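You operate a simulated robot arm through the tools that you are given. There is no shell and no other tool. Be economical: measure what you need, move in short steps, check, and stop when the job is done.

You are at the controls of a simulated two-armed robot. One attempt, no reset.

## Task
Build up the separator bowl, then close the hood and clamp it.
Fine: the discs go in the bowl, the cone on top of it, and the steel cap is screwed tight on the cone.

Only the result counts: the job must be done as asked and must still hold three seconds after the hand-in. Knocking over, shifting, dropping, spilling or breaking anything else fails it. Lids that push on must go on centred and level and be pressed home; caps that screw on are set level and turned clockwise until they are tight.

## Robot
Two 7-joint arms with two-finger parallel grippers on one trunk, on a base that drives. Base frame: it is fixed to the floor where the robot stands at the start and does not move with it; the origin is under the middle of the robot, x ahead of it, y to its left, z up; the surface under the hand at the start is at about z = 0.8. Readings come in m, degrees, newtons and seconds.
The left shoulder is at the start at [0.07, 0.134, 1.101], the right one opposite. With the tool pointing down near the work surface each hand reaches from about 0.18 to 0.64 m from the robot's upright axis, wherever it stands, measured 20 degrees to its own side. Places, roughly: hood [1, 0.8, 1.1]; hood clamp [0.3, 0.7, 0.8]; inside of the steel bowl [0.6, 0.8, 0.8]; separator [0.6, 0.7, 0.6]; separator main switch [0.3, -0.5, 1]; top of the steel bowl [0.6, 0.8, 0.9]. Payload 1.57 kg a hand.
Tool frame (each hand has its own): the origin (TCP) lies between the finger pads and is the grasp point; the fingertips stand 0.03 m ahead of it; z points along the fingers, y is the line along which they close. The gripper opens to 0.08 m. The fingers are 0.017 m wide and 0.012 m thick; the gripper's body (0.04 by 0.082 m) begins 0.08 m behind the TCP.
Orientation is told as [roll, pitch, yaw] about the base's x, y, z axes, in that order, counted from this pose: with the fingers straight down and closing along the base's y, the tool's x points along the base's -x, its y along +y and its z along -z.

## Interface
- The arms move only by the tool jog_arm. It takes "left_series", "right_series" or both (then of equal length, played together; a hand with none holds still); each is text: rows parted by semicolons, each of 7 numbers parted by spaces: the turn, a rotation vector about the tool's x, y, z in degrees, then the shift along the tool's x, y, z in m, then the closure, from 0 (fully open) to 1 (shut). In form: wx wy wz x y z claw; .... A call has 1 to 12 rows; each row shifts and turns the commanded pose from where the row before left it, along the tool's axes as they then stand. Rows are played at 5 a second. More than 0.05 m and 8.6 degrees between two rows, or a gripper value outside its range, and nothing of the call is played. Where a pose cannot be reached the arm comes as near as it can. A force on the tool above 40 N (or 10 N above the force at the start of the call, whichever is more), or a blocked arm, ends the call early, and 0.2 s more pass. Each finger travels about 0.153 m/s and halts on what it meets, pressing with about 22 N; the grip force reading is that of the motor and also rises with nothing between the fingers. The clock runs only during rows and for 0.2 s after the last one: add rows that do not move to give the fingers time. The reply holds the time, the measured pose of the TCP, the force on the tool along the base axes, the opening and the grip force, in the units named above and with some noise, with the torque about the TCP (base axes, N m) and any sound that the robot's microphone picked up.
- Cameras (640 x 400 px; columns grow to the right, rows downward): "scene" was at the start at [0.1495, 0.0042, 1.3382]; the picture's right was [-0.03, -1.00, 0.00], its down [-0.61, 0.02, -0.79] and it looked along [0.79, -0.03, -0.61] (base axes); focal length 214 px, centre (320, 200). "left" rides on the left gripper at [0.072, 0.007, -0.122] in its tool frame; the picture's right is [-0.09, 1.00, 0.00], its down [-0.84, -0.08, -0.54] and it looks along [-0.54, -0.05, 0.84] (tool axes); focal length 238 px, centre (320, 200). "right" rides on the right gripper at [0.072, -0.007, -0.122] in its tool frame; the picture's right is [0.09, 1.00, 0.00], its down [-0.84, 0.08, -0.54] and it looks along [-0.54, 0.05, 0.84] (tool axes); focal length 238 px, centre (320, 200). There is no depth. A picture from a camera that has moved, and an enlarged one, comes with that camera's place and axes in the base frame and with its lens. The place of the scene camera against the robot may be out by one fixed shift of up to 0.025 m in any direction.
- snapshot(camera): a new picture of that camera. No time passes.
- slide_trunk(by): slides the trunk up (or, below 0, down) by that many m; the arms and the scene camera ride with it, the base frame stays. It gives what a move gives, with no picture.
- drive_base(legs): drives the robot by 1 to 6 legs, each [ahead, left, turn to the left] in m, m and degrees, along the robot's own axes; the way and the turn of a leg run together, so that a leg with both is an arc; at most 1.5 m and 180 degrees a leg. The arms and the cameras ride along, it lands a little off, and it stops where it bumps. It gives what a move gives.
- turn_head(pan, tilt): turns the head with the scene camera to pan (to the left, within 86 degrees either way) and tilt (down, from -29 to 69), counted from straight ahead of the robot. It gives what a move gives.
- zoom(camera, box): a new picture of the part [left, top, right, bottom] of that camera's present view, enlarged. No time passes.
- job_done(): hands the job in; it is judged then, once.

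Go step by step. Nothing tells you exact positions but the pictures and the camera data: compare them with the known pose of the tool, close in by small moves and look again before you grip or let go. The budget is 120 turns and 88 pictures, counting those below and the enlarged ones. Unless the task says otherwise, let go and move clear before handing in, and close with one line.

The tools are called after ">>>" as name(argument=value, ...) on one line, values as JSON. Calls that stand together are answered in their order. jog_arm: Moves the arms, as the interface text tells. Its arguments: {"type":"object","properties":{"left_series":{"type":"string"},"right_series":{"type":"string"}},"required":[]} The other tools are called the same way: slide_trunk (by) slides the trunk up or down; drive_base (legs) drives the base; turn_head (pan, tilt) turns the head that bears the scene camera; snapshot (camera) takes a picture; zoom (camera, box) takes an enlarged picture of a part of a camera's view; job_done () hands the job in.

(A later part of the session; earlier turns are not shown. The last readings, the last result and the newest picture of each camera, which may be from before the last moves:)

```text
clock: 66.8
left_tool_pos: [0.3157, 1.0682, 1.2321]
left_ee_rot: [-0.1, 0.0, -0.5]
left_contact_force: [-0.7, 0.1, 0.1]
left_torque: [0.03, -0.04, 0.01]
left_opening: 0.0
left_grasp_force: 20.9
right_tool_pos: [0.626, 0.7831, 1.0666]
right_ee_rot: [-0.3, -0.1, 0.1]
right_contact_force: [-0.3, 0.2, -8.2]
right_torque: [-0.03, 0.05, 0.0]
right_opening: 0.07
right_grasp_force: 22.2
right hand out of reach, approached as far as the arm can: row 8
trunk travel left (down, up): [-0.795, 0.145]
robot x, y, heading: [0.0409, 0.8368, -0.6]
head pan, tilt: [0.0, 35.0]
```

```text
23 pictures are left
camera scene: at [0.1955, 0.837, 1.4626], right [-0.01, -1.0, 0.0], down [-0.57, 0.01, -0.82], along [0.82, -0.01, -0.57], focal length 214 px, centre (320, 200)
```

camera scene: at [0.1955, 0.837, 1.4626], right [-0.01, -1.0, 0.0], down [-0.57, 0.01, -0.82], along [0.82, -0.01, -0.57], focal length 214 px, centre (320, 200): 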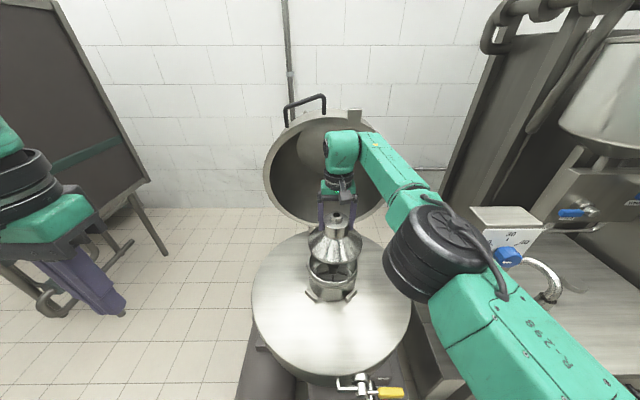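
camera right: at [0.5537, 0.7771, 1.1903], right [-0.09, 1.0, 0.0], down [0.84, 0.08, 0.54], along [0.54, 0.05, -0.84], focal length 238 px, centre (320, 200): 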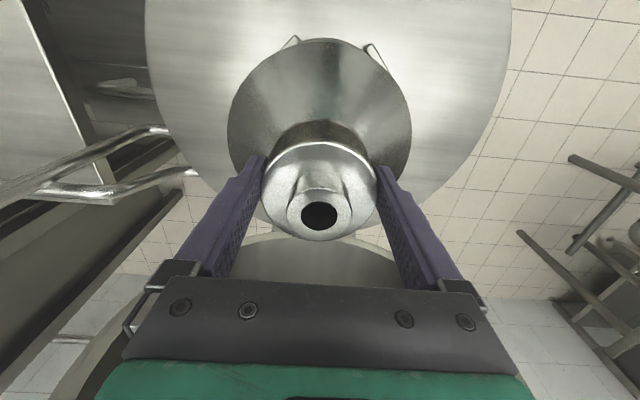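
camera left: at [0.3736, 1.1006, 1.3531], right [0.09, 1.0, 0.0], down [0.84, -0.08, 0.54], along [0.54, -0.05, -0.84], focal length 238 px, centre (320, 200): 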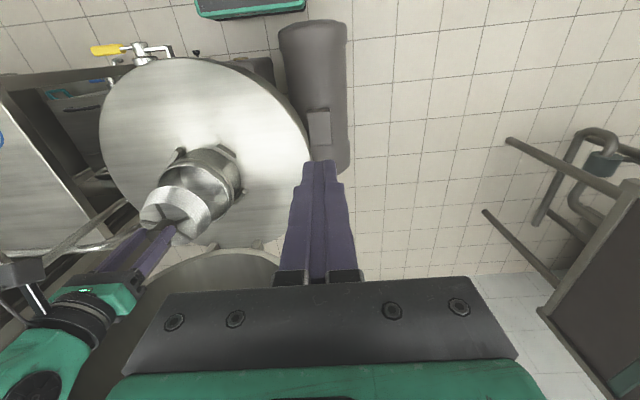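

Over the bowl. Lowering to just above the rim, then checking alignment with the scene camera.

>>> jog_arm(right_series="0 0 0 -0.001 0.001 0.02 1;0 0 0 0 0.001 0.02 1;0 0 0 0 0 0.01 1;0 0 0 0 0 0 1")

>>> zoom(camera="scene", box=[280, 190, 400, 310])

>>> zoom(camera="right", box=[200, 10, 440, 250])

```text
clock: 67.8
left_tool_pos: [0.3161, 1.068, 1.2319]
left_ee_rot: [-0.1, 0.0, -0.4]
left_contact_force: [0.3, -1.0, 0.0]
left_torque: [0.0, 0.04, -0.01]
left_opening: 0.0
left_grasp_force: 21.7
right_tool_pos: [0.6283, 0.7862, 1.0165]
right_ee_rot: [-0.3, 0.2, 0.0]
right_contact_force: [0.2, 0.3, -6.5]
right_torque: [-0.02, 0.01, 0.0]
right_opening: 0.0701
right_grasp_force: 21.8
trunk travel left (down, up): [-0.795, 0.145]
robot x, y, heading: [0.0391, 0.8341, -0.6]
head pan, tilt: [0.0, 35.0]
```

```text
3.33 times, centred on (340, 250) of scene
camera zoom: at [0.1964, 0.8388, 1.4625], right [-0.01, -1.0, 0.0], down [-0.57, 0.0, -0.82], along [0.82, -0.01, -0.57], focal length 715 px, centre (253, 33)
```

zoom: 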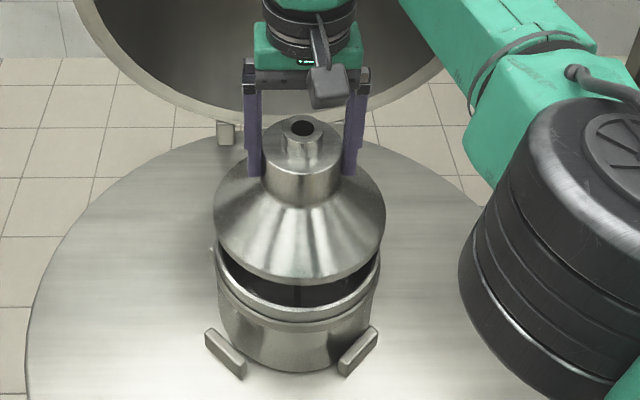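

```text
1.67 times, centred on (320, 130) of right
camera zoom: at [0.5564, 0.7808, 1.1392], right [-0.09, 1.0, -0.01], down [0.84, 0.08, 0.54], along [0.54, 0.05, -0.84], focal length 397 px, centre (320, 317)
```

zoom: 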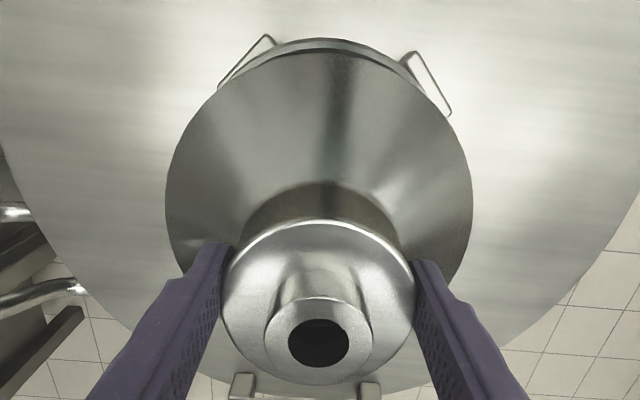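

The cone looks about 8 mm too far from me relative to the rim. I'll shift back 8 mm and lower a bit more, then check.

>>> jog_arm(right_series="0 0 0 0.008 0.0015 0 1;0 0 0 0 0 0.006 1;0 0 0 0 0 0 1")

>>> zoom(camera="scene", box=[290, 220, 380, 310])

```text
clock: 68.6
left_tool_pos: [0.3172, 1.0713, 1.2313]
left_ee_rot: [-0.1, 0.0, -0.4]
left_contact_force: [0.9, 0.3, 0.3]
left_torque: [0.0, 0.0, -0.01]
left_opening: 0.0
left_grasp_force: 21.2
right_tool_pos: [0.6217, 0.7874, 1.0094]
right_ee_rot: [-0.3, 0.1, 0.1]
right_contact_force: [0.4, -0.1, -7.3]
right_torque: [-0.03, 0.06, 0.02]
right_opening: 0.07
right_grasp_force: 21.7
trunk travel left (down, up): [-0.795, 0.145]
robot x, y, heading: [0.0432, 0.8317, -0.3]
head pan, tilt: [0.0, 35.0]
```

```text
4.44 times, centred on (335, 265) of scene
camera zoom: at [0.1963, 0.8389, 1.4625], right [-0.01, -1.0, 0.0], down [-0.57, 0.0, -0.82], along [0.82, -0.01, -0.57], focal length 953 px, centre (253, -89)
```

zoom: 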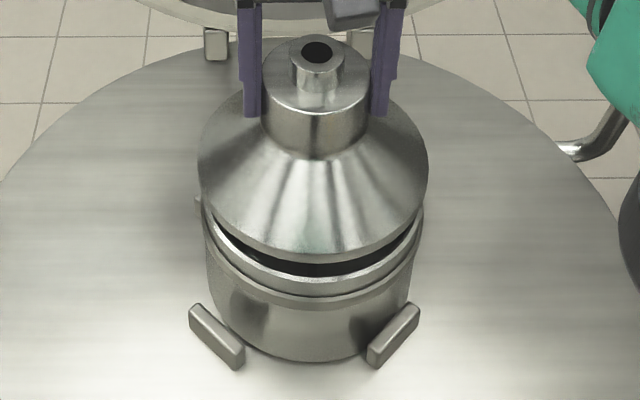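

Laterally aligned. Lowering gently to contact.

>>> jog_arm(right_series="0 0 0 0 0 0.005 1;0 0 0 0 0 0.004 1;0 0 0 0 0 0.004 1;0 0 0 0 0 0.003 1;0 0 0 0 0 0 1")

>>> zoom(camera="scene", box=[290, 220, 380, 310])

```text
clock: 69.8
left_tool_pos: [0.3163, 1.0691, 1.231]
left_ee_rot: [-0.1, 0.1, -0.4]
left_contact_force: [-0.1, 0.6, -0.4]
left_torque: [0.02, 0.05, 0.0]
left_opening: 0.0002
left_grasp_force: 21.3
right_tool_pos: [0.622, 0.7872, 0.9943]
right_ee_rot: [-0.3, 0.0, 0.0]
right_contact_force: [0.5, 0.9, -6.5]
right_torque: [0.01, 0.03, -0.02]
right_opening: 0.0699
right_grasp_force: 22.4
trunk travel left (down, up): [-0.795, 0.145]
robot x, y, heading: [0.043, 0.8283, -0.3]
head pan, tilt: [0.0, 35.0]
```

```text
4.44 times, centred on (335, 265) of scene
camera zoom: at [0.1963, 0.8384, 1.4625], right [-0.01, -1.0, 0.0], down [-0.57, 0.0, -0.82], along [0.82, -0.01, -0.57], focal length 953 px, centre (253, -89)
```

zoom: 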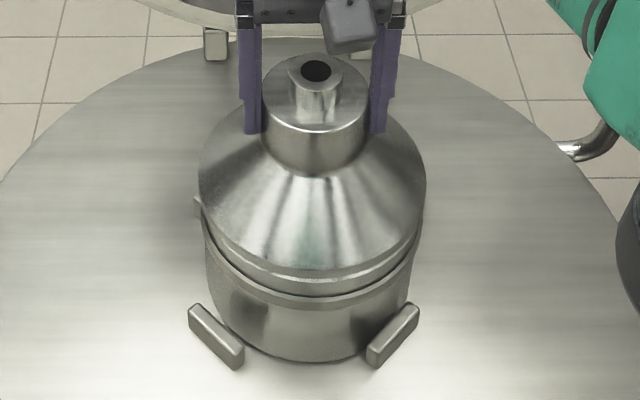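

>>> jog_arm(right_series="0 0 0 0 0 0.003 1;0 0 0 0 0 0.002 1;0 0 0 0 0 0.002 1;0 0 0 0 0 0.002 1;0 0 0 0 0 0.002 1;0 0 0 0 0 0 1")

```text
clock: 71.2
left_tool_pos: [0.3131, 1.0696, 1.232]
left_ee_rot: [0.0, -0.1, -0.5]
left_contact_force: [-0.1, -0.6, -0.1]
left_torque: [0.0, 0.0, -0.04]
left_opening: 0.0001
left_grasp_force: 20.9
right_tool_pos: [0.6193, 0.7875, 0.9862]
right_ee_rot: [-0.2, -0.2, -0.1]
right_contact_force: [6.2, -2.0, 16.8]
right_torque: [0.66, -0.21, -0.01]
right_opening: 0.07
right_grasp_force: 22.3
trunk travel left (down, up): [-0.795, 0.145]
robot x, y, heading: [0.0412, 0.8372, -0.5]
head pan, tilt: [0.0, 35.0]
```

Contact with the rim at z≈0.986, with side forces small. I'll ease off, nudge toward where the forces point (+x, −y), and press again to feel.

>>> jog_arm(right_series="0 0 0 0 0 -0.003 1;0 0 0 -0.003 -0.002 0 1;0 0 0 0 0 0.003 1;0 0 0 0 0 0.001 1;0 0 0 0 0 0 1")

>>> zoom(camera="scene", box=[290, 220, 380, 310])

```text
clock: 72.4
left_tool_pos: [0.3124, 1.0691, 1.2331]
left_ee_rot: [-0.1, -0.1, -0.4]
left_contact_force: [-0.3, 0.3, -0.3]
left_torque: [0.01, -0.01, 0.02]
left_opening: 0.0003
left_grasp_force: 21.6
right_tool_pos: [0.6213, 0.7853, 0.9863]
right_ee_rot: [-0.2, -0.2, 0.1]
right_contact_force: [-0.1, -0.7, 15.6]
right_torque: [0.47, 0.3, 0.2]
right_opening: 0.07
right_grasp_force: 21.9
trunk travel left (down, up): [-0.795, 0.145]
robot x, y, heading: [0.0434, 0.8303, -0.3]
head pan, tilt: [0.0, 35.0]
```

```text
4.44 times, centred on (335, 265) of scene
camera zoom: at [0.1915, 0.8384, 1.4632], right [-0.01, -1.0, 0.0], down [-0.57, 0.0, -0.82], along [0.82, -0.01, -0.57], focal length 953 px, centre (253, -89)
```

zoom: 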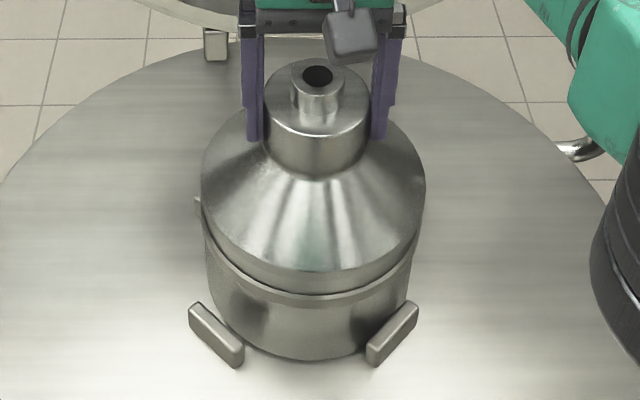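

The cone now sits level down over the rim. Releasing and lifting straight up.

>>> jog_arm(right_series="0 0 0 0 0 -0.002 1;0 0 0 0 0 0 0;0 0 0 0 0 0 0;0 0 0 0 0 -0.01 0;0 0 0 0 0 -0.03 0;0 0 0 0 0 -0.04 0;0 0 0 0 0 -0.04 0;0 0 0 0 0 0 0")

>>> snapshot(camera="right")

```text
clock: 74.2
left_tool_pos: [0.3152, 1.0686, 1.2321]
left_ee_rot: [-0.2, 0.0, -0.4]
left_contact_force: [0.1, 0.4, 1.2]
left_torque: [0.01, 0.0, 0.03]
left_opening: 0.0
left_grasp_force: 21.2
right_tool_pos: [0.6195, 0.787, 1.0954]
right_ee_rot: [-0.5, 0.3, 0.8]
right_contact_force: [-0.2, -0.7, 0.8]
right_torque: [0.02, 0.01, -0.05]
right_opening: 0.0798
right_grasp_force: 0.1
right hand out of reach, approached as far as the arm can: row 7
trunk travel left (down, up): [-0.795, 0.145]
robot x, y, heading: [0.0441, 0.8325, -0.4]
head pan, tilt: [0.0, 35.0]
```

```text
17 pictures are left
camera right: at [0.5479, 0.7813, 1.2191], right [-0.11, 0.99, -0.01], down [0.84, 0.09, 0.54], along [0.53, 0.05, -0.84], focal length 238 px, centre (320, 200)
```

right: 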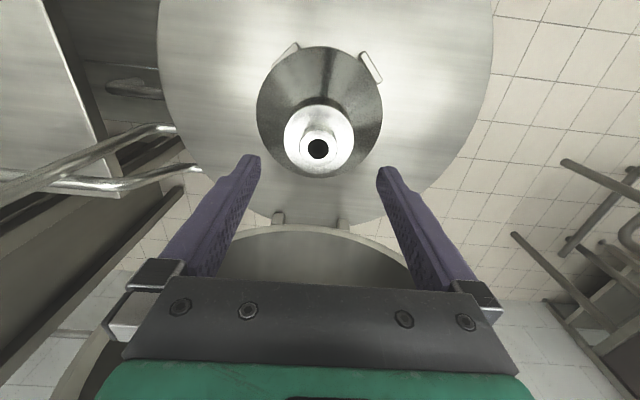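

The cone is seated, nozzle axis at about (0.623, 0.786). Retracting to go fetch the cap.

>>> jog_arm(right_series="0 0 0 0.04 0 -0.01 0;0 0 0 0.04 0 -0.01 0;0 0 0 0.04 0 -0.01 0;0 0 0 0.04 0 -0.01 0;0 0 0 0.04 0 0 0;0 0 0 0.04 -0.01 0 0;0 0 0 0.04 -0.02 0 0;0 0 0.8 0.04 -0.02 0 0;0 0 0 0 0 0 0")

```text
clock: 76.2
left_tool_pos: [0.3154, 1.0699, 1.2321]
left_ee_rot: [-0.2, 0.0, -0.4]
left_contact_force: [-1.0, -0.3, 0.5]
left_torque: [-0.03, -0.01, -0.05]
left_opening: 0.0002
left_grasp_force: 21.2
right_tool_pos: [0.303, 0.7366, 1.1454]
right_ee_rot: [-0.3, 0.0, -0.9]
right_contact_force: [1.1, 0.1, -0.3]
right_torque: [-0.02, 0.01, -0.01]
right_opening: 0.0802
right_grasp_force: 0.0
trunk travel left (down, up): [-0.795, 0.145]
robot x, y, heading: [0.0436, 0.8347, -0.5]
head pan, tilt: [0.0, 35.0]
```

>>> drive_base(legs=[[-0.035, 0, 0.4], [0, -0.635, 0], [0.035, 0, 0]])

```text
clock: 80.6
left_tool_pos: [0.3027, 0.4425, 1.233]
left_ee_rot: [-0.2, -0.4, 0.0]
left_contact_force: [-0.8, -0.1, -0.5]
left_torque: [-0.04, -0.05, 0.03]
left_opening: 0.0
left_grasp_force: 21.2
right_tool_pos: [0.2965, 0.1079, 1.1468]
right_ee_rot: [-0.4, -0.4, -0.5]
right_contact_force: [-0.9, 0.4, -0.4]
right_torque: [0.01, -0.06, -0.02]
right_opening: 0.08
right_grasp_force: 0.1
trunk travel left (down, up): [-0.795, 0.145]
robot x, y, heading: [0.0391, 0.2061, 0.2]
head pan, tilt: [0.0, 35.0]
```

>>> jog_arm(right_series="0 0 0 -0.033 -0.016 0.02 0;0 0 0 -0.033 -0.016 0.02 0;0 0 0 -0.033 -0.016 0.02 0;0 0 0 -0.033 -0.016 0.02 0;0 0 0 -0.033 -0.016 0.025 0;0 0 0 -0.033 -0.016 0.025 0;0 0 0 -0.033 -0.016 0.025 0;0 0 -0.5 -0.033 -0.016 0.025 0;0 0 0 0 0 0 0")

>>> snapshot(camera="right")

```text
clock: 82.6
left_tool_pos: [0.3118, 0.4405, 1.2323]
left_ee_rot: [-0.1, -0.1, 0.0]
left_contact_force: [0.1, -0.2, 0.4]
left_torque: [0.02, -0.01, 0.0]
left_opening: 0.0001
left_grasp_force: 21.5
right_tool_pos: [0.5657, -0.0218, 0.9649]
right_ee_rot: [-0.3, 0.0, 0.3]
right_contact_force: [-0.4, 0.0, 0.6]
right_torque: [0.02, -0.02, 0.02]
right_opening: 0.0801
right_grasp_force: 0.0
trunk travel left (down, up): [-0.795, 0.145]
robot x, y, heading: [0.0418, 0.2046, -0.1]
head pan, tilt: [0.0, 35.0]
```

```text
16 pictures are left
camera right: at [0.4927, -0.0274, 1.0883], right [-0.1, 1.0, -0.01], down [0.84, 0.08, 0.54], along [0.54, 0.05, -0.84], focal length 238 px, centre (320, 200)
```

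right: 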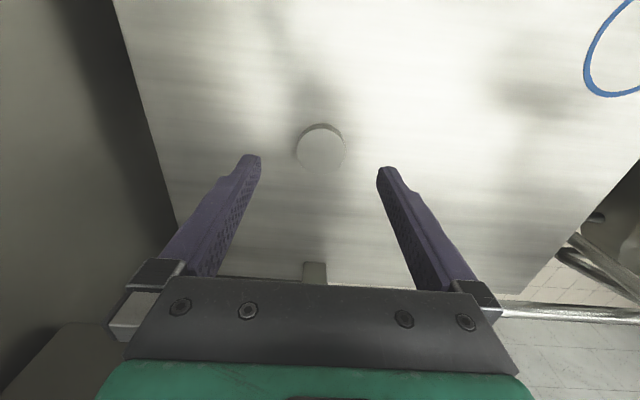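

Cap centre at about (0.593, −0.017), ~57 mm wide. Moving over it, going down and gripping.

>>> jog_arm(right_series="0 0 0 -0.014 0.002 0.03 0;0 0 0 -0.0135 0.0025 0.03 0;0 0 0 0 0 0.03 0;0 0 0 0 0 0.023 0;0 0 0 0 0 0.012 0;0 0 0 0 0 0 0")

>>> zoom(camera="right", box=[200, 90, 440, 290])

```text
clock: 84.0
left_tool_pos: [0.3132, 0.4413, 1.2313]
left_ee_rot: [-0.1, -0.1, 0.0]
left_contact_force: [0.5, 0.3, 0.2]
left_torque: [-0.01, 0.02, 0.02]
left_opening: 0.0
left_grasp_force: 21.4
right_tool_pos: [0.5928, -0.0185, 0.8404]
right_ee_rot: [-0.3, 0.0, 0.1]
right_contact_force: [-0.3, 0.1, 0.5]
right_torque: [0.01, -0.01, 0.01]
right_opening: 0.0797
right_grasp_force: 0.0
trunk travel left (down, up): [-0.795, 0.145]
robot x, y, heading: [0.0402, 0.2045, -0.2]
head pan, tilt: [0.0, 35.0]
```

```text
2.00 times, centred on (320, 190) of right
camera zoom: at [0.5203, -0.0248, 0.9637], right [-0.09, 1.0, 0.0], down [0.84, 0.08, 0.54], along [0.54, 0.05, -0.84], focal length 477 px, centre (320, 220)
```

zoom: 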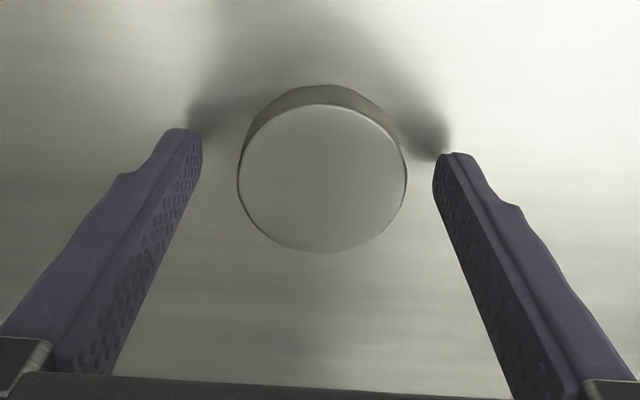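

>>> jog_arm(right_series="0 0 0 -0.004 0.001 0.005 0;0 0 0 0 0 0 0;0 0 0 0 0 0 1;0 0 0 0 0 0 1;0 0 0 0 0 -0.01 1;0 0 0 0 0 -0.03 1;0 0 0 0 0 -0.04 1;0 0 0 0 0 0 1")

>>> zoom(camera="right", box=[200, 90, 440, 290])

```text
clock: 85.8
left_tool_pos: [0.3134, 0.4404, 1.2303]
left_ee_rot: [-0.1, 0.0, 0.0]
left_contact_force: [-0.4, 0.6, 0.8]
left_torque: [-0.01, -0.01, -0.03]
left_opening: 0.0
left_grasp_force: 20.7
right_tool_pos: [0.5974, -0.0175, 0.9158]
right_ee_rot: [-0.3, 0.1, 0.1]
right_contact_force: [0.9, -0.1, -0.1]
right_torque: [0.0, 0.04, 0.01]
right_opening: 0.0573
right_grasp_force: 21.4
trunk travel left (down, up): [-0.795, 0.145]
robot x, y, heading: [0.0428, 0.2015, 0.1]
head pan, tilt: [0.0, 35.0]
```

```text
2.00 times, centred on (320, 190) of right
camera zoom: at [0.5253, -0.0227, 1.0392], right [-0.09, 1.0, 0.0], down [0.84, 0.08, 0.54], along [0.54, 0.05, -0.84], focal length 477 px, centre (320, 220)
```

zoom: 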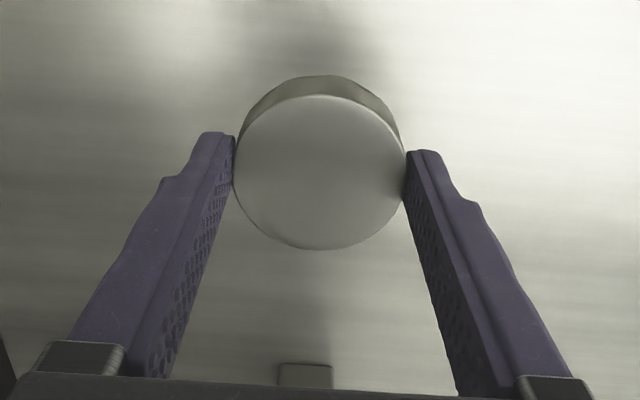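

Cap held squarely. Raising, retracting and driving back to the separator.

>>> jog_arm(right_series="0 0 0 0 0 -0.04 1;0 0 0 0.02 0.01 -0.04 1;0 0 0 0.035 0.015 -0.03 1;0 0 0 0.035 0.015 -0.03 1;0 0 0 0.035 0.015 -0.03 1;0 0 0 0.035 0.015 -0.03 1;0 0 0 0.035 0.015 -0.03 1;0 0 0 0.035 0.015 0 1;0 0 0 0.035 0.015 0 1;0 0 0 0.03 0 0 1;0 0 0 0 0 0 1")

>>> drive_base(legs=[[-0.035, 0, 0], [0, 0.63, 0], [0.035, 0, 0]])

```text
clock: 88.2
left_tool_pos: [0.3116, 0.4412, 1.2315]
left_ee_rot: [0.0, 0.1, 0.0]
left_contact_force: [0.9, 0.3, 0.2]
left_torque: [0.02, 0.0, 0.02]
left_opening: 0.0
left_grasp_force: 21.5
right_tool_pos: [0.3003, 0.099, 1.1446]
right_ee_rot: [-0.2, 0.0, 0.0]
right_contact_force: [0.0, -1.4, 0.2]
right_torque: [0.02, 0.03, 0.01]
right_opening: 0.0571
right_grasp_force: 22.1
trunk travel left (down, up): [-0.795, 0.145]
robot x, y, heading: [0.04, 0.2026, -0.4]
head pan, tilt: [0.0, 35.0]
```

```text
clock: 92.7
left_tool_pos: [0.3045, 1.0756, 1.2343]
left_ee_rot: [-0.1, -0.3, 0.1]
left_contact_force: [-1.3, 0.0, -0.4]
left_torque: [0.01, -0.09, 0.0]
left_opening: 0.0002
left_grasp_force: 21.2
right_tool_pos: [0.2938, 0.7321, 1.1464]
right_ee_rot: [-0.2, -0.4, 0.3]
right_contact_force: [-0.6, -0.8, -0.5]
right_torque: [0.02, -0.1, -0.01]
right_opening: 0.0571
right_grasp_force: 21.9
trunk travel left (down, up): [-0.795, 0.145]
robot x, y, heading: [0.0429, 0.839, -0.0]
head pan, tilt: [0.0, 35.0]
```

I'll raise the trunk 5 cm for reach at this height, then bring the cap above the nozzle.

>>> slide_trunk(by=0.05)

>>> jog_arm(right_series="0 0 0 -0.03 0.006 0.01 1;0 0 0 -0.04 0.006 0.01 1;0 0 0 -0.04 0.006 0.01 1;0 0 0 -0.04 0.006 0.01 1;0 0 0 -0.04 0.006 0.01 1;0 0 0 -0.04 0.006 0.01 1;0 0 0 -0.04 0.006 0.015 1;0 0 0 -0.035 0.006 0.015 1;0 0 0 -0.018 0.006 0.02 1;0 0 0 0 0 0 1")

>>> snapshot(camera="right")

```text
clock: 93.6
left_tool_pos: [0.3134, 1.0756, 1.282]
left_ee_rot: [-0.2, 0.1, 0.1]
left_contact_force: [-0.6, -0.8, 0.2]
left_torque: [-0.03, 0.03, 0.01]
left_opening: 0.0
left_grasp_force: 22.0
right_tool_pos: [0.3017, 0.7325, 1.1945]
right_ee_rot: [-0.3, 0.1, 0.3]
right_contact_force: [-0.3, 0.1, -0.9]
right_torque: [-0.02, 0.03, 0.01]
right_opening: 0.0568
right_grasp_force: 22.0
trunk travel left (down, up): [-0.845, 0.095]
robot x, y, heading: [0.0414, 0.8366, 0.1]
head pan, tilt: [0.0, 35.0]
```

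```text
clock: 95.8
left_tool_pos: [0.3109, 1.0759, 1.2819]
left_ee_rot: [-0.1, -0.2, 0.0]
left_contact_force: [0.6, -0.9, -0.6]
left_torque: [0.0, -0.02, 0.0]
left_opening: 0.0001
left_grasp_force: 21.1
right_tool_pos: [0.623, 0.7871, 1.0839]
right_ee_rot: [-0.2, 0.1, 0.4]
right_contact_force: [-0.7, 0.6, -0.9]
right_torque: [0.01, 0.01, -0.02]
right_opening: 0.0569
right_grasp_force: 21.9
trunk travel left (down, up): [-0.845, 0.095]
robot x, y, heading: [0.0419, 0.8365, 0.4]
head pan, tilt: [0.0, 35.0]
```

```text
13 pictures are left
camera right: at [0.5505, 0.7815, 1.2074], right [-0.1, 1.0, 0.0], down [0.84, 0.09, 0.54], along [0.54, 0.05, -0.84], focal length 238 px, centre (320, 200)
```

right: 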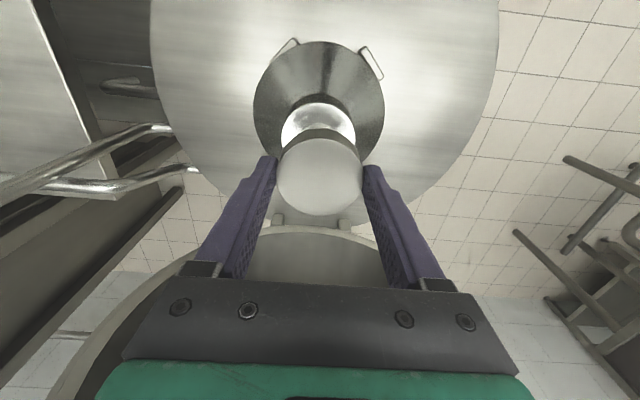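

Aligned within a couple of mm. I'll pre-rotate the wrist 80° counter-clockwise to have turning range, correcting x/y slightly.

>>> jog_arm(right_series="0 0 0 -0.002 -0.001 0 1;0 0 -8 0 0 0 1;0 0 -8 0 0 0 1;0 0 -8 0 0 0 1;0 0 -8 0 0 0 1;0 0 -8 0 0 0 1;0 0 -8 0 0 0 1;0 0 -8 0 0 0 1;0 0 -8 0 0 0 1;0 0 -8 0 0 0 1;0 0 -8 0 0 0 1;0 0 0 0 0 0 1")

```text
clock: 98.4
left_tool_pos: [0.3114, 1.0771, 1.2817]
left_ee_rot: [-0.1, -0.1, 0.1]
left_contact_force: [0.3, 0.2, -0.6]
left_torque: [0.0, 0.0, 0.01]
left_opening: 0.0002
left_grasp_force: 20.9
right_tool_pos: [0.5868, 0.7762, 1.0836]
right_ee_rot: [-0.3, -0.1, 24.3]
right_contact_force: [1.0, 0.7, -1.4]
right_torque: [0.01, 0.01, 0.0]
right_opening: 0.057
right_grasp_force: 22.6
right hand out of reach, approached as far as the arm can: row 3, 4, 5, 6, 7, 8, 9, 10, 11
trunk travel left (down, up): [-0.845, 0.095]
robot x, y, heading: [0.0413, 0.8365, -0.2]
head pan, tilt: [0.0, 35.0]
```

That direction is at its limit; rotating back, so clockwise turning has the whole range.

>>> jog_arm(right_series="0 0 8 0 0 0 1;0 0 8 0 0 0 1;0 0 8 0 0 0 1;0 0 8 0 0 0 1;0 0 8 0 0 0 1;0 0 8 0 0 0 1;0 0 8 0 0 0 1;0 0 8 0 0 0 1;0 0 8 0 0 0 1;0 0 8 0 0 0 1;0 0 0 0 0 0 1")

```text
clock: 100.8
left_tool_pos: [0.311, 1.0766, 1.2816]
left_ee_rot: [-0.1, -0.1, 0.1]
left_contact_force: [0.3, -0.9, 0.1]
left_torque: [0.0, -0.02, 0.03]
left_opening: 0.0
left_grasp_force: 21.4
right_tool_pos: [0.5873, 0.7763, 1.0851]
right_ee_rot: [0.0, -0.4, -55.7]
right_contact_force: [0.0, -0.5, -1.2]
right_torque: [0.0, -0.02, 0.01]
right_opening: 0.0571
right_grasp_force: 22.4
trunk travel left (down, up): [-0.845, 0.095]
robot x, y, heading: [0.0398, 0.8342, 0.2]
head pan, tilt: [0.0, 35.0]
```

>>> jog_arm(right_series="0 0 -8 0 0 0 1;0 0 -8 0 0 0 1;0 0 -8 0 0 0 1;0 0 -8 0 0 0 1;0 0 -8 0 0 0 1;0 0 -8 0 0 0 1;0 0 0 -0.018 0.0075 0 1;0 0 0 -0.018 0.007 0 1;0 0 0 0 0 0 1")

```text
clock: 102.8
left_tool_pos: [0.3108, 1.075, 1.2818]
left_ee_rot: [-0.2, -0.1, 0.1]
left_contact_force: [-0.1, -0.3, 0.5]
left_torque: [-0.01, 0.03, 0.04]
left_opening: 0.0001
left_grasp_force: 20.7
right_tool_pos: [0.625, 0.7851, 1.0855]
right_ee_rot: [-0.2, -0.4, -7.7]
right_contact_force: [0.5, 0.0, -0.7]
right_torque: [0.0, -0.03, -0.02]
right_opening: 0.0568
right_grasp_force: 22.3
trunk travel left (down, up): [-0.845, 0.095]
robot x, y, heading: [0.0413, 0.8338, 0.1]
head pan, tilt: [0.0, 35.0]
```

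Now lowering the cap to the nozzle until it touches.

>>> jog_arm(right_series="0 0 0 0 0.001 0.015 1;0 0 0 0 0 0.015 1;0 0 0 0 0 0.004 1;0 0 0 0 0 0.003 1;0 0 0 0 0 0.003 1;0 0 0 0 0 0 1")

>>> zoom(camera="scene", box=[280, 200, 400, 310])

```text
clock: 104.2
left_tool_pos: [0.3111, 1.0766, 1.2824]
left_ee_rot: [-0.1, -0.1, 0.0]
left_contact_force: [0.0, 0.3, -0.6]
left_torque: [0.03, 0.0, 0.02]
left_opening: 0.0
left_grasp_force: 21.0
right_tool_pos: [0.6252, 0.7866, 1.0435]
right_ee_rot: [-0.3, -0.3, -7.6]
right_contact_force: [0.7, 0.3, -0.5]
right_torque: [0.02, 0.03, 0.01]
right_opening: 0.0572
right_grasp_force: 21.9
trunk travel left (down, up): [-0.845, 0.095]
robot x, y, heading: [0.0387, 0.8352, 0.3]
head pan, tilt: [0.0, 35.0]
```

```text
3.64 times, centred on (340, 255) of scene
camera zoom: at [0.1932, 0.8435, 1.5127], right [0.0, -1.0, 0.0], down [-0.57, 0.0, -0.82], along [0.82, 0.0, -0.57], focal length 780 px, centre (247, 0)
```

zoom: 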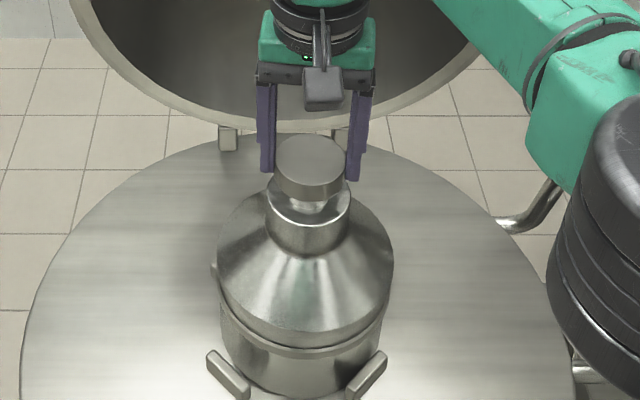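

Well aligned in y. Lower further to contact.

>>> jog_arm(right_series="0 0 0 0 0 0.003 1;0 0 0 0 0 0.003 1;0 0 0 0 0 0.003 1;0 0 0 0 0 0.003 1;0 0 0 0 0 0 1")

```text
clock: 105.4
left_tool_pos: [0.3107, 1.0771, 1.2806]
left_ee_rot: [-0.2, -0.2, 0.2]
left_contact_force: [-0.9, 0.6, 0.0]
left_torque: [-0.01, 0.0, 0.02]
left_opening: 0.0001
left_grasp_force: 21.8
right_tool_pos: [0.6246, 0.7859, 1.0327]
right_ee_rot: [-0.3, -0.3, -7.7]
right_contact_force: [0.3, -0.8, -0.9]
right_torque: [-0.03, 0.04, 0.03]
right_opening: 0.0568
right_grasp_force: 22.0
trunk travel left (down, up): [-0.845, 0.095]
robot x, y, heading: [0.0408, 0.8354, 0.2]
head pan, tilt: [0.0, 35.0]
```

>>> jog_arm(right_series="0 0 0 0 0 0.003 1;0 0 0 0 0 0.002 1;0 0 0 0 0 0.002 1;0 0 0 0 0 0.002 1;0 0 0 0 0 0 1")

>>> zoom(camera="scene", box=[300, 220, 370, 290])

```text
clock: 106.6
left_tool_pos: [0.3093, 1.0765, 1.2831]
left_ee_rot: [-0.1, -0.2, 0.1]
left_contact_force: [0.2, 0.3, -0.6]
left_torque: [0.01, -0.01, 0.0]
left_opening: 0.0004
left_grasp_force: 21.6
right_tool_pos: [0.6245, 0.7861, 1.0268]
right_ee_rot: [-0.1, -0.6, -7.8]
right_contact_force: [9.9, -2.2, 25.0]
right_torque: [-0.03, -0.2, 0.01]
right_opening: 0.0571
right_grasp_force: 22.2
trunk travel left (down, up): [-0.845, 0.095]
robot x, y, heading: [0.0434, 0.8351, 0.1]
head pan, tilt: [0.0, 35.0]
```

```text
5.71 times, centred on (335, 255) of scene
camera zoom: at [0.1907, 0.8432, 1.5133], right [0.0, -1.0, 0.0], down [-0.57, 0.0, -0.82], along [0.82, 0.0, -0.57], focal length 1226 px, centre (234, -114)
```

zoom: 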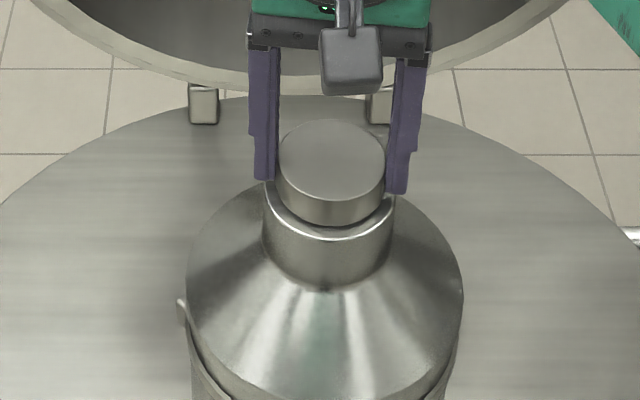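

The cap is over the nozzle and sits at the thread start. Ease the push and start turning clockwise with slight feed.

>>> jog_arm(right_series="0 0 0 -0.0015 0 -0.0015 1;0 0 8 0 0 0 1;0 0 8 0 0 0 1;0 0 8 0 0 0.0003 1;0 0 8 0 0 0.0003 1;0 0 8 0 0 0.0003 1;0 0 8 0 0 0.0003 1;0 0 8 0 0 0.0003 1;0 0 8 0 0 0.0003 1;0 0 8 0 0 0.0003 1;0 0 8 0 0 0.0003 1;0 0 0 0 0 0 1")

```text
clock: 109.2
left_tool_pos: [0.3084, 1.0776, 1.2817]
left_ee_rot: [-0.2, -0.3, 0.1]
left_contact_force: [-0.8, 0.4, 0.8]
left_torque: [0.0, 0.01, 0.0]
left_opening: 0.0
left_grasp_force: 22.2
right_tool_pos: [0.6265, 0.7898, 1.0234]
right_ee_rot: [0.4, -0.4, -87.9]
right_contact_force: [10.5, 2.6, 23.0]
right_torque: [0.0, -0.29, -0.02]
right_opening: 0.0569
right_grasp_force: 21.2
trunk travel left (down, up): [-0.845, 0.095]
robot x, y, heading: [0.0424, 0.8352, 0.4]
head pan, tilt: [0.0, 35.0]
```

It's threading down. Continue clockwise, relieving the side force.

>>> jog_arm(right_series="0 0 0 0 0.002 -0.001 1;0 0 8 0 0 0 1;0 0 8 0 0 0 1;0 0 8 0 0 0.0002 1;0 0 8 0 0 0.0002 1;0 0 8 0 0 0.0002 1;0 0 8 0 0 0.0002 1;0 0 8 0 0 0.0002 1;0 0 8 0 0 0.0002 1;0 0 8 0 0 0.0002 1;0 0 8 0 0 0.0002 1;0 0 0 0 0 0 1")

```text
clock: 111.8
left_tool_pos: [0.3092, 1.0761, 1.2832]
left_ee_rot: [-0.1, -0.1, 0.1]
left_contact_force: [0.5, -0.4, -0.3]
left_torque: [0.01, 0.0, 0.0]
left_opening: 0.0002
left_grasp_force: 21.1
right_tool_pos: [0.6282, 0.7849, 1.0224]
right_ee_rot: [0.4, 0.4, -167.8]
right_contact_force: [9.4, -3.3, 20.8]
right_torque: [-0.24, -0.11, -0.03]
right_opening: 0.057
right_grasp_force: 21.4
trunk travel left (down, up): [-0.845, 0.095]
robot x, y, heading: [0.0418, 0.8367, -0.2]
head pan, tilt: [0.0, 35.0]
```

>>> jog_arm(right_series="0 0 0 0.002 0.0005 -0.0005 1;0 0 8 0 0 0 1;0 0 8 0 0 0 1;0 0 8 0 0 0.0003 1;0 0 8 0 0 0.0003 1;0 0 8 0 0 0.0003 1;0 0 8 0 0 0.0003 1;0 0 8 0 0 0.0003 1;0 0 8 0 0 0.0003 1;0 0 8 0 0 0.0003 1;0 0 8 0 0 0.0003 1;0 0 0 0 0 0 1")

```text
clock: 114.4
left_tool_pos: [0.3081, 1.0752, 1.2832]
left_ee_rot: [-0.2, -0.3, 0.2]
left_contact_force: [0.5, 0.3, 1.0]
left_torque: [-0.03, 0.02, -0.01]
left_opening: 0.0
left_grasp_force: 21.0
right_tool_pos: [0.6291, 0.7867, 1.0219]
right_ee_rot: [-0.3, 0.5, 112.1]
right_contact_force: [0.7, -1.2, 12.7]
right_torque: [-0.01, 0.0, 0.44]
right_opening: 0.0568
right_grasp_force: 21.7
right hand out of reach, approached as far as the arm can: row 3
trunk travel left (down, up): [-0.845, 0.095]
robot x, y, heading: [0.0438, 0.8371, -0.0]
head pan, tilt: [0.0, 35.0]
```

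Turning resistance now appears (0.44 N·m). Continue clockwise till tight.

>>> jog_arm(right_series="0 0 8 0 0 0 1;0 0 8 0 0 0 1;0 0 8 0 0 0 1;0 0 8 0 0 0 1;0 0 8 0 0 0 1;0 0 0 0 0 0 1")

```text
clock: 115.8
left_tool_pos: [0.3083, 1.0763, 1.2821]
left_ee_rot: [-0.1, -0.2, 0.1]
left_contact_force: [1.0, 0.4, -0.6]
left_torque: [-0.02, -0.01, 0.01]
left_opening: 0.0
left_grasp_force: 21.4
right_tool_pos: [0.628, 0.7853, 1.0213]
right_ee_rot: [-0.5, 0.2, 72.3]
right_contact_force: [0.1, -1.9, 11.1]
right_torque: [-0.02, 0.03, 0.47]
right_opening: 0.057
right_grasp_force: 22.4
trunk travel left (down, up): [-0.845, 0.095]
robot x, y, heading: [0.045, 0.8333, 0.1]
head pan, tilt: [0.0, 35.0]
```

>>> jog_arm(right_series="0 0 8 0 0 0.0001 1;0 0 8 0 0 0.0001 1;0 0 8 0 0 0.0001 1;0 0 8 0 0 0.0001 1;0 0 8 0 0 0.0001 1;0 0 8 0 0 0.0001 1;0 0 8 0 0 0.0001 1;0 0 0 0 0 0 1")

>>> zoom(camera="scene", box=[300, 220, 370, 290])

```text
clock: 117.6
left_tool_pos: [0.3091, 1.0775, 1.2819]
left_ee_rot: [-0.2, -0.1, 0.1]
left_contact_force: [-0.2, 0.3, -0.4]
left_torque: [-0.01, 0.01, 0.0]
left_opening: 0.0002
left_grasp_force: 21.6
right_tool_pos: [0.629, 0.7798, 1.0229]
right_ee_rot: [-0.1, 0.0, 16.7]
right_contact_force: [-5.7, 8.8, -1.3]
right_torque: [0.7, 0.44, 0.06]
right_opening: 0.0572
right_grasp_force: 21.9
right hand out of reach, approached as far as the arm can: row 7
trunk travel left (down, up): [-0.845, 0.095]
robot x, y, heading: [0.0393, 0.8378, 0.4]
head pan, tilt: [0.0, 35.0]
```

```text
5.71 times, centred on (335, 255) of scene
camera zoom: at [0.1914, 0.8457, 1.5127], right [0.0, -1.0, 0.0], down [-0.57, 0.0, -0.82], along [0.82, 0.0, -0.57], focal length 1226 px, centre (234, -114)
```

zoom: 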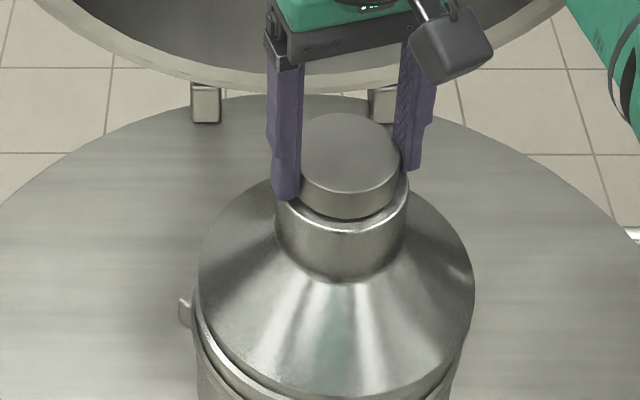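

The wrist reached its range end. I'll release the cap, lift, unwind the wrist and regrip to finish tightening.

>>> jog_arm(right_series="0 0 0 0 0 0 0;0 0 0 0 0 0 0;0 0 0 0 0 -0.02 0;0 0 0 0 0 -0.03 0;0 0 -8 0 0 0 0;0 0 -8 0 0 0 0;0 0 -8 0 0 0 0;0 0 -8 0 0 0 0;0 0 -8 0 0 0 0;0 0 -8 0 0 0 0;0 0 -8 0 0 0 0;0 0 -8 0 0 0 0")

>>> jog_arm(right_series="0 0 -8 0 0 0 0;0 0 -8 0 0 0 0;0 0 -8 0 0 0 0;0 0 -8 0 0 0 0;0 0 -8 0 0 0 0;0 0 -8 0 0 0 0;0 0 -8 0 0 0 0;0 0 -8 0 0 0 0;0 0 -8 0 0 0 0;0 0 -8 0 0 0 0;0 0 -8 0 0 0 0;0 0 -8 0 0 0 0")

```text
clock: 120.2
left_tool_pos: [0.3109, 1.0751, 1.2824]
left_ee_rot: [-0.1, -0.1, 0.0]
left_contact_force: [-0.1, -0.1, 0.7]
left_torque: [-0.03, 0.02, 0.01]
left_opening: 0.0
left_grasp_force: 21.5
right_tool_pos: [0.634, 0.7733, 1.0672]
right_ee_rot: [-0.3, 0.3, 80.4]
right_contact_force: [0.0, -1.6, 0.3]
right_torque: [0.02, 0.02, 0.0]
right_opening: 0.0801
right_grasp_force: 0.0
right hand out of reach, approached as far as the arm can: row 3
trunk travel left (down, up): [-0.845, 0.095]
robot x, y, heading: [0.0435, 0.8367, 0.1]
head pan, tilt: [0.0, 35.0]
```

```text
clock: 122.8
left_tool_pos: [0.3115, 1.0756, 1.2821]
left_ee_rot: [-0.1, -0.1, 0.0]
left_contact_force: [0.0, -0.1, 0.8]
left_torque: [0.0, 0.02, -0.02]
left_opening: 0.0
left_grasp_force: 21.3
right_tool_pos: [0.632, 0.7735, 1.0666]
right_ee_rot: [0.3, 0.3, 176.5]
right_contact_force: [0.4, -0.2, 0.1]
right_torque: [-0.03, -0.01, 0.0]
right_opening: 0.0801
right_grasp_force: 0.0
trunk travel left (down, up): [-0.845, 0.095]
robot x, y, heading: [0.0442, 0.8371, 0.2]
head pan, tilt: [0.0, 35.0]
```

>>> jog_arm(right_series="0 0 -8 0 0 0 0;0 0 -8 0 0 0 0;0 0 -8 0 0 0 0;0 0 -8 0 0 0 0;0 0 -8 0 0 0 0;0 0 -8 0 0 0 0;0 0 -8 0 0 0 0;0 0 -8 0 0 0 0;0 0 -8 0 0 0 0;0 0 -8 0 0 0 0;0 0 -8 0 0 0 0;0 0 -8 0 0 0 0")

>>> jog_arm(right_series="0 0 -8 0 0 0 0;0 0 -8 0 0 0 0;0 0 -8 0 0 0 0;0 0 -8 0 0 0 0;0 0 -8 0 0 0 0;0 0 -8 0 0 0 0;0 0 -8 0 0 0 0;0 0 0 0 0 0 0")

>>> zoom(camera="right", box=[180, 20, 460, 280])

```text
clock: 125.4
left_tool_pos: [0.3097, 1.0768, 1.2823]
left_ee_rot: [-0.1, -0.1, 0.0]
left_contact_force: [0.4, -0.5, 0.5]
left_torque: [-0.02, 0.0, -0.03]
left_opening: 0.0
left_grasp_force: 21.3
right_tool_pos: [0.6347, 0.7734, 1.0671]
right_ee_rot: [0.3, -0.5, -87.6]
right_contact_force: [0.3, 0.5, 0.2]
right_torque: [0.01, -0.02, 0.02]
right_opening: 0.0802
right_grasp_force: 0.1
trunk travel left (down, up): [-0.845, 0.095]
robot x, y, heading: [0.042, 0.8344, 0.1]
head pan, tilt: [0.0, 35.0]
```

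```text
clock: 127.2
left_tool_pos: [0.3104, 1.0761, 1.2824]
left_ee_rot: [-0.2, 0.0, 0.2]
left_contact_force: [0.1, 0.9, 0.9]
left_torque: [0.02, 0.02, 0.03]
left_opening: 0.0
left_grasp_force: 21.5
right_tool_pos: [0.6337, 0.7747, 1.0676]
right_ee_rot: [0.0, -0.5, -31.6]
right_contact_force: [0.0, 0.3, 0.1]
right_torque: [0.01, 0.02, 0.01]
right_opening: 0.0799
right_grasp_force: 0.1
trunk travel left (down, up): [-0.845, 0.095]
robot x, y, heading: [0.0393, 0.8409, 0.1]
head pan, tilt: [0.0, 35.0]
```

```text
1.54 times, centred on (320, 150) of right
camera zoom: at [0.5677, 0.8075, 1.1903], right [0.44, 0.9, 0.0], down [0.75, -0.37, 0.55], along [0.49, -0.25, -0.84], focal length 367 px, centre (320, 277)
```

zoom: 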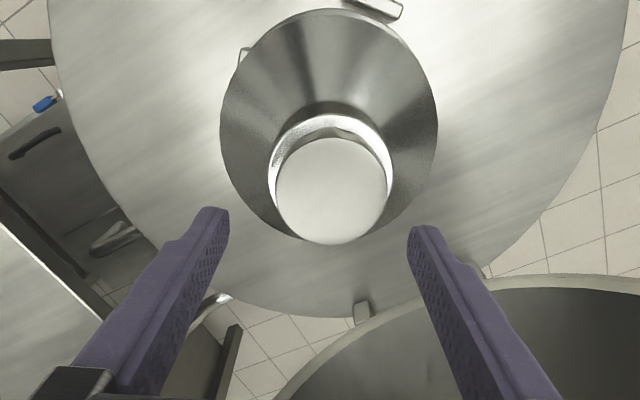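

Cap at about (0.6295, 0.782), seated concentric with the neck. Re-centring, lowering, gripping and turning again.

>>> jog_arm(right_series="0 0 0 0.0074 0.004 0.01 0;0 0 0 0 0 0.02 0;0 0 0 0 0 0.0145 0;0 0 0 0 0 0 0;0 0 0 0 0 0 1;0 0 0 0 0 0 1;0 0 8 0 0 0 1;0 0 8 0 0 0 1;0 0 8 0 0 0 1;0 0 8 0 0 0 1;0 0 0 0 0 0 1")

```text
clock: 129.6
left_tool_pos: [0.3113, 1.0762, 1.2809]
left_ee_rot: [-0.2, 0.0, 0.1]
left_contact_force: [0.1, 0.8, 0.6]
left_torque: [0.01, 0.0, 0.01]
left_opening: 0.0
left_grasp_force: 21.5
right_tool_pos: [0.6309, 0.7819, 1.0212]
right_ee_rot: [0.1, -0.5, -63.7]
right_contact_force: [0.5, 2.2, 0.0]
right_torque: [0.03, 0.18, 0.13]
right_opening: 0.0573
right_grasp_force: 21.6
trunk travel left (down, up): [-0.845, 0.095]
robot x, y, heading: [0.0452, 0.8378, -0.0]
head pan, tilt: [0.0, 35.0]
```

>>> jog_arm(right_series="0 0 8 0 0 0 1;0 0 8 0 0 0 1;0 0 8 0 0 0 1;0 0 8 0 0 0 1;0 0 8 0 0 0 1;0 0 8 0 0 0 1;0 0 8 0 0 0 1;0 0 8 0 0 0 1;0 0 8 0 0 0 1;0 0 8 0 0 0 1;0 0 0 0 0 0 1")

```text
clock: 132.0
left_tool_pos: [0.3119, 1.0744, 1.2827]
left_ee_rot: [-0.1, 0.0, 0.1]
left_contact_force: [-0.5, -0.4, -0.3]
left_torque: [-0.04, 0.0, 0.02]
left_opening: 0.0002
left_grasp_force: 21.4
right_tool_pos: [0.6297, 0.7809, 1.0225]
right_ee_rot: [0.4, 0.0, -143.9]
right_contact_force: [2.4, 0.3, 1.5]
right_torque: [-0.05, 0.36, 0.22]
right_opening: 0.0567
right_grasp_force: 21.9
trunk travel left (down, up): [-0.845, 0.095]
robot x, y, heading: [0.0428, 0.8381, -0.1]
head pan, tilt: [0.0, 35.0]
```

>>> jog_arm(right_series="0 0 0 0 0 0.0015 1;0 0 8 0 0 0.0005 1;0 0 8 0 0 0 1;0 0 8 0 0 0 1;0 0 8 0 0 0 1;0 0 8 0 0 0 1;0 0 8 0 0 0 1;0 0 8 0 0 0 1;0 0 8 0 0 0 1;0 0 8 0 0 0 1;0 0 8 0 0 0 1;0 0 0 0 0 0 1")

```text
clock: 134.6
left_tool_pos: [0.3089, 1.0758, 1.2823]
left_ee_rot: [-0.1, -0.2, 0.1]
left_contact_force: [0.7, -0.1, -0.1]
left_torque: [0.0, 0.04, -0.03]
left_opening: 0.0001
left_grasp_force: 21.2
right_tool_pos: [0.6272, 0.7813, 1.0222]
right_ee_rot: [-0.2, 0.5, 136.2]
right_contact_force: [-0.6, -1.5, 11.9]
right_torque: [0.03, 0.08, 0.46]
right_opening: 0.0569
right_grasp_force: 21.8
trunk travel left (down, up): [-0.845, 0.095]
robot x, y, heading: [0.0429, 0.8391, -0.0]
head pan, tilt: [0.0, 35.0]
```

The height no longer drops, so the cone may be turning with the cap. I'll press harder while turning to see whether it tightens any more.

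>>> jog_arm(right_series="0 0 0 0 0 0.002 1;0 0 8 0 0 0.0005 1;0 0 8 0 0 0 1;0 0 8 0 0 0 1;0 0 8 0 0 0 1;0 0 8 0 0 0 1;0 0 0 0 0 0 1")

>>> zoom(camera="scene", box=[305, 225, 365, 285])

```text
clock: 136.2
left_tool_pos: [0.3088, 1.0756, 1.2828]
left_ee_rot: [-0.1, -0.2, 0.2]
left_contact_force: [0.1, -0.6, -0.1]
left_torque: [-0.04, 0.02, 0.03]
left_opening: 0.0
left_grasp_force: 21.5
right_tool_pos: [0.6279, 0.781, 1.0196]
right_ee_rot: [-0.3, 0.3, 96.2]
right_contact_force: [-0.2, -0.3, 13.3]
right_torque: [-0.12, 0.09, 0.47]
right_opening: 0.0575
right_grasp_force: 22.4
trunk travel left (down, up): [-0.845, 0.095]
robot x, y, heading: [0.0379, 0.8332, 0.0]
head pan, tilt: [0.0, 35.0]
```

```text
6.67 times, centred on (335, 255) of scene
camera zoom: at [0.1903, 0.8436, 1.5129], right [0.0, -1.0, 0.0], down [-0.57, 0.0, -0.82], along [0.82, 0.0, -0.57], focal length 1430 px, centre (220, -167)
```

zoom: 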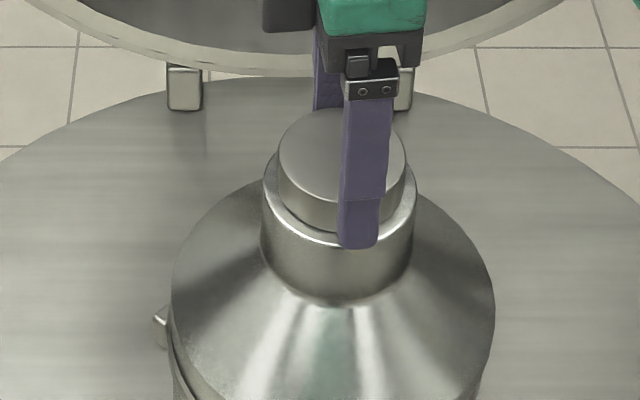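

The cap has bottomed out and no longer descends while the torque holds at ~0.47 N·m, so it is tight. Releasing, lifting, and pulling the right hand back out of the hood's way.

>>> jog_arm(right_series="0 0 0 0 0 -0.001 1;0 0 0 0 0 0 0;0 0 0 0 0 0 0;0 0 0 0 0 -0.02 0;0 0 0 0 0 -0.04 0;0 0 0 0 0 -0.03 0;0 0 0 0 0.04 0 0;0 0 0 0 0.04 0 0;0 0 0 0 0.04 0 0;0 0 0 0 0.04 0 0;0 0 0 0 0.04 0 0;0 0 0 0 0.04 0 0")

>>> jog_arm(right_series="0 0 0 0 0.04 0 0;0 0 0 0.02 0.03 0 0;0 0 0 0.03 0.01 0 0;0 0 0 0.03 0 0 0;0 0 0 0.03 0 0 0;0 0 0 0 0 0 0")

>>> snapshot(camera="scene")

```text
clock: 138.8
left_tool_pos: [0.3098, 1.0754, 1.2815]
left_ee_rot: [-0.1, -0.2, 0.1]
left_contact_force: [-0.1, 0.5, 0.1]
left_torque: [0.01, 0.03, -0.04]
left_opening: 0.0
left_grasp_force: 21.2
right_tool_pos: [0.3907, 0.7543, 1.1079]
right_ee_rot: [-0.3, 0.4, 96.3]
right_contact_force: [-0.3, 1.1, 0.6]
right_torque: [-0.03, -0.03, 0.01]
right_opening: 0.0801
right_grasp_force: 0.0
trunk travel left (down, up): [-0.845, 0.095]
robot x, y, heading: [0.0413, 0.8376, 0.1]
head pan, tilt: [0.0, 35.0]
```

```text
clock: 140.2
left_tool_pos: [0.3111, 1.0758, 1.2823]
left_ee_rot: [-0.2, -0.1, 0.1]
left_contact_force: [-0.4, 0.0, 1.4]
left_torque: [-0.02, 0.01, -0.01]
left_opening: 0.0002
left_grasp_force: 21.1
right_tool_pos: [0.3225, 0.6372, 1.1084]
right_ee_rot: [-0.2, 0.5, 96.3]
right_contact_force: [-0.6, 0.8, -0.9]
right_torque: [0.0, 0.0, 0.0]
right_opening: 0.08
right_grasp_force: 0.1
trunk travel left (down, up): [-0.845, 0.095]
robot x, y, heading: [0.0405, 0.8369, 0.1]
head pan, tilt: [0.0, 35.0]
```

```text
7 pictures are left
camera scene: at [0.1935, 0.8439, 1.5126], right [0.0, -1.0, 0.0], down [-0.57, 0.0, -0.82], along [0.82, 0.0, -0.57], focal length 214 px, centre (320, 200)
```

scene: 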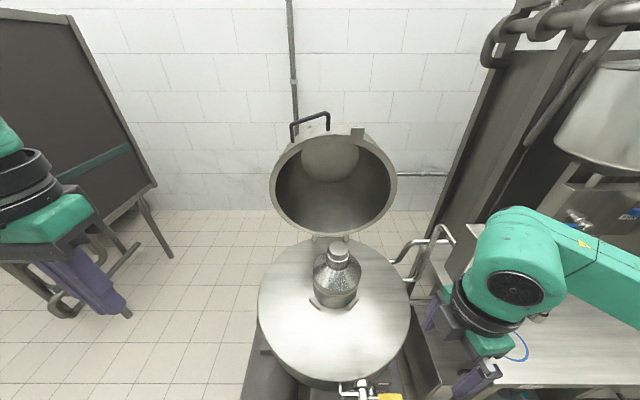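

The cap is on squarely. Next the hood: its handle bar is at about (0.86, 0.866, 1.345). I'll raise the trunk and turn the left gripper to point forward.

>>> slide_trunk(by=0.08)

>>> jog_arm(left_series="0 -8.18 0 -0.02 0 0 0.5;0 -8.18 0 -0.0198 0 0.0028 0.5;0 -8.18 0 -0.0192 0 0.0056 0.5;0 -8.18 0 -0.0182 0 0.0083 0.5;0 -8.18 0 -0.0168 0 0.0108 0.5;0 -8.18 0 -0.0151 0 0.0131 0.5;0 -8.18 0 -0.0131 0 0.0151 0.5;0 -8.18 0 -0.0108 0 0.0168 0.5;0 -8.18 0 -0.0083 0 0.0182 0.5;0 -8.18 0 -0.0056 0 0.0192 0.5;0 -8.18 0 -0.0029 0 0.0198 0.5;0 0 0 0 0 0 0.5")

```text
clock: 141.4
left_tool_pos: [0.3108, 1.0742, 1.3625]
left_ee_rot: [0.0, -0.1, 0.1]
left_contact_force: [-0.5, 0.1, -0.1]
left_torque: [-0.02, -0.01, 0.03]
left_opening: 0.0
left_grasp_force: 21.8
right_tool_pos: [0.3229, 0.6369, 1.1884]
right_ee_rot: [-0.2, 0.3, 96.2]
right_contact_force: [-0.8, 0.5, 0.0]
right_torque: [0.0, 0.0, 0.01]
right_opening: 0.08
right_grasp_force: 0.0
trunk travel left (down, up): [-0.925, 0.015]
robot x, y, heading: [0.0436, 0.8356, -0.1]
head pan, tilt: [0.0, 35.0]
```

```text
clock: 144.0
left_tool_pos: [0.5727, 1.1003, 1.4196]
left_ee_rot: [-145.9, -89.7, 146.2]
left_contact_force: [-0.4, 0.6, -1.0]
left_torque: [-0.02, 0.0, 0.02]
left_opening: 0.0399
left_grasp_force: 0.1
left hand out of reach, approached as far as the arm can: row 4, 5, 6, 7, 8
right_tool_pos: [0.3224, 0.6373, 1.1882]
right_ee_rot: [-0.3, 0.4, 96.3]
right_contact_force: [-0.8, -0.1, -0.6]
right_torque: [0.0, 0.01, 0.02]
right_opening: 0.0797
right_grasp_force: 0.1
trunk travel left (down, up): [-0.925, 0.015]
robot x, y, heading: [0.0429, 0.8349, 0.2]
head pan, tilt: [0.0, 35.0]
```

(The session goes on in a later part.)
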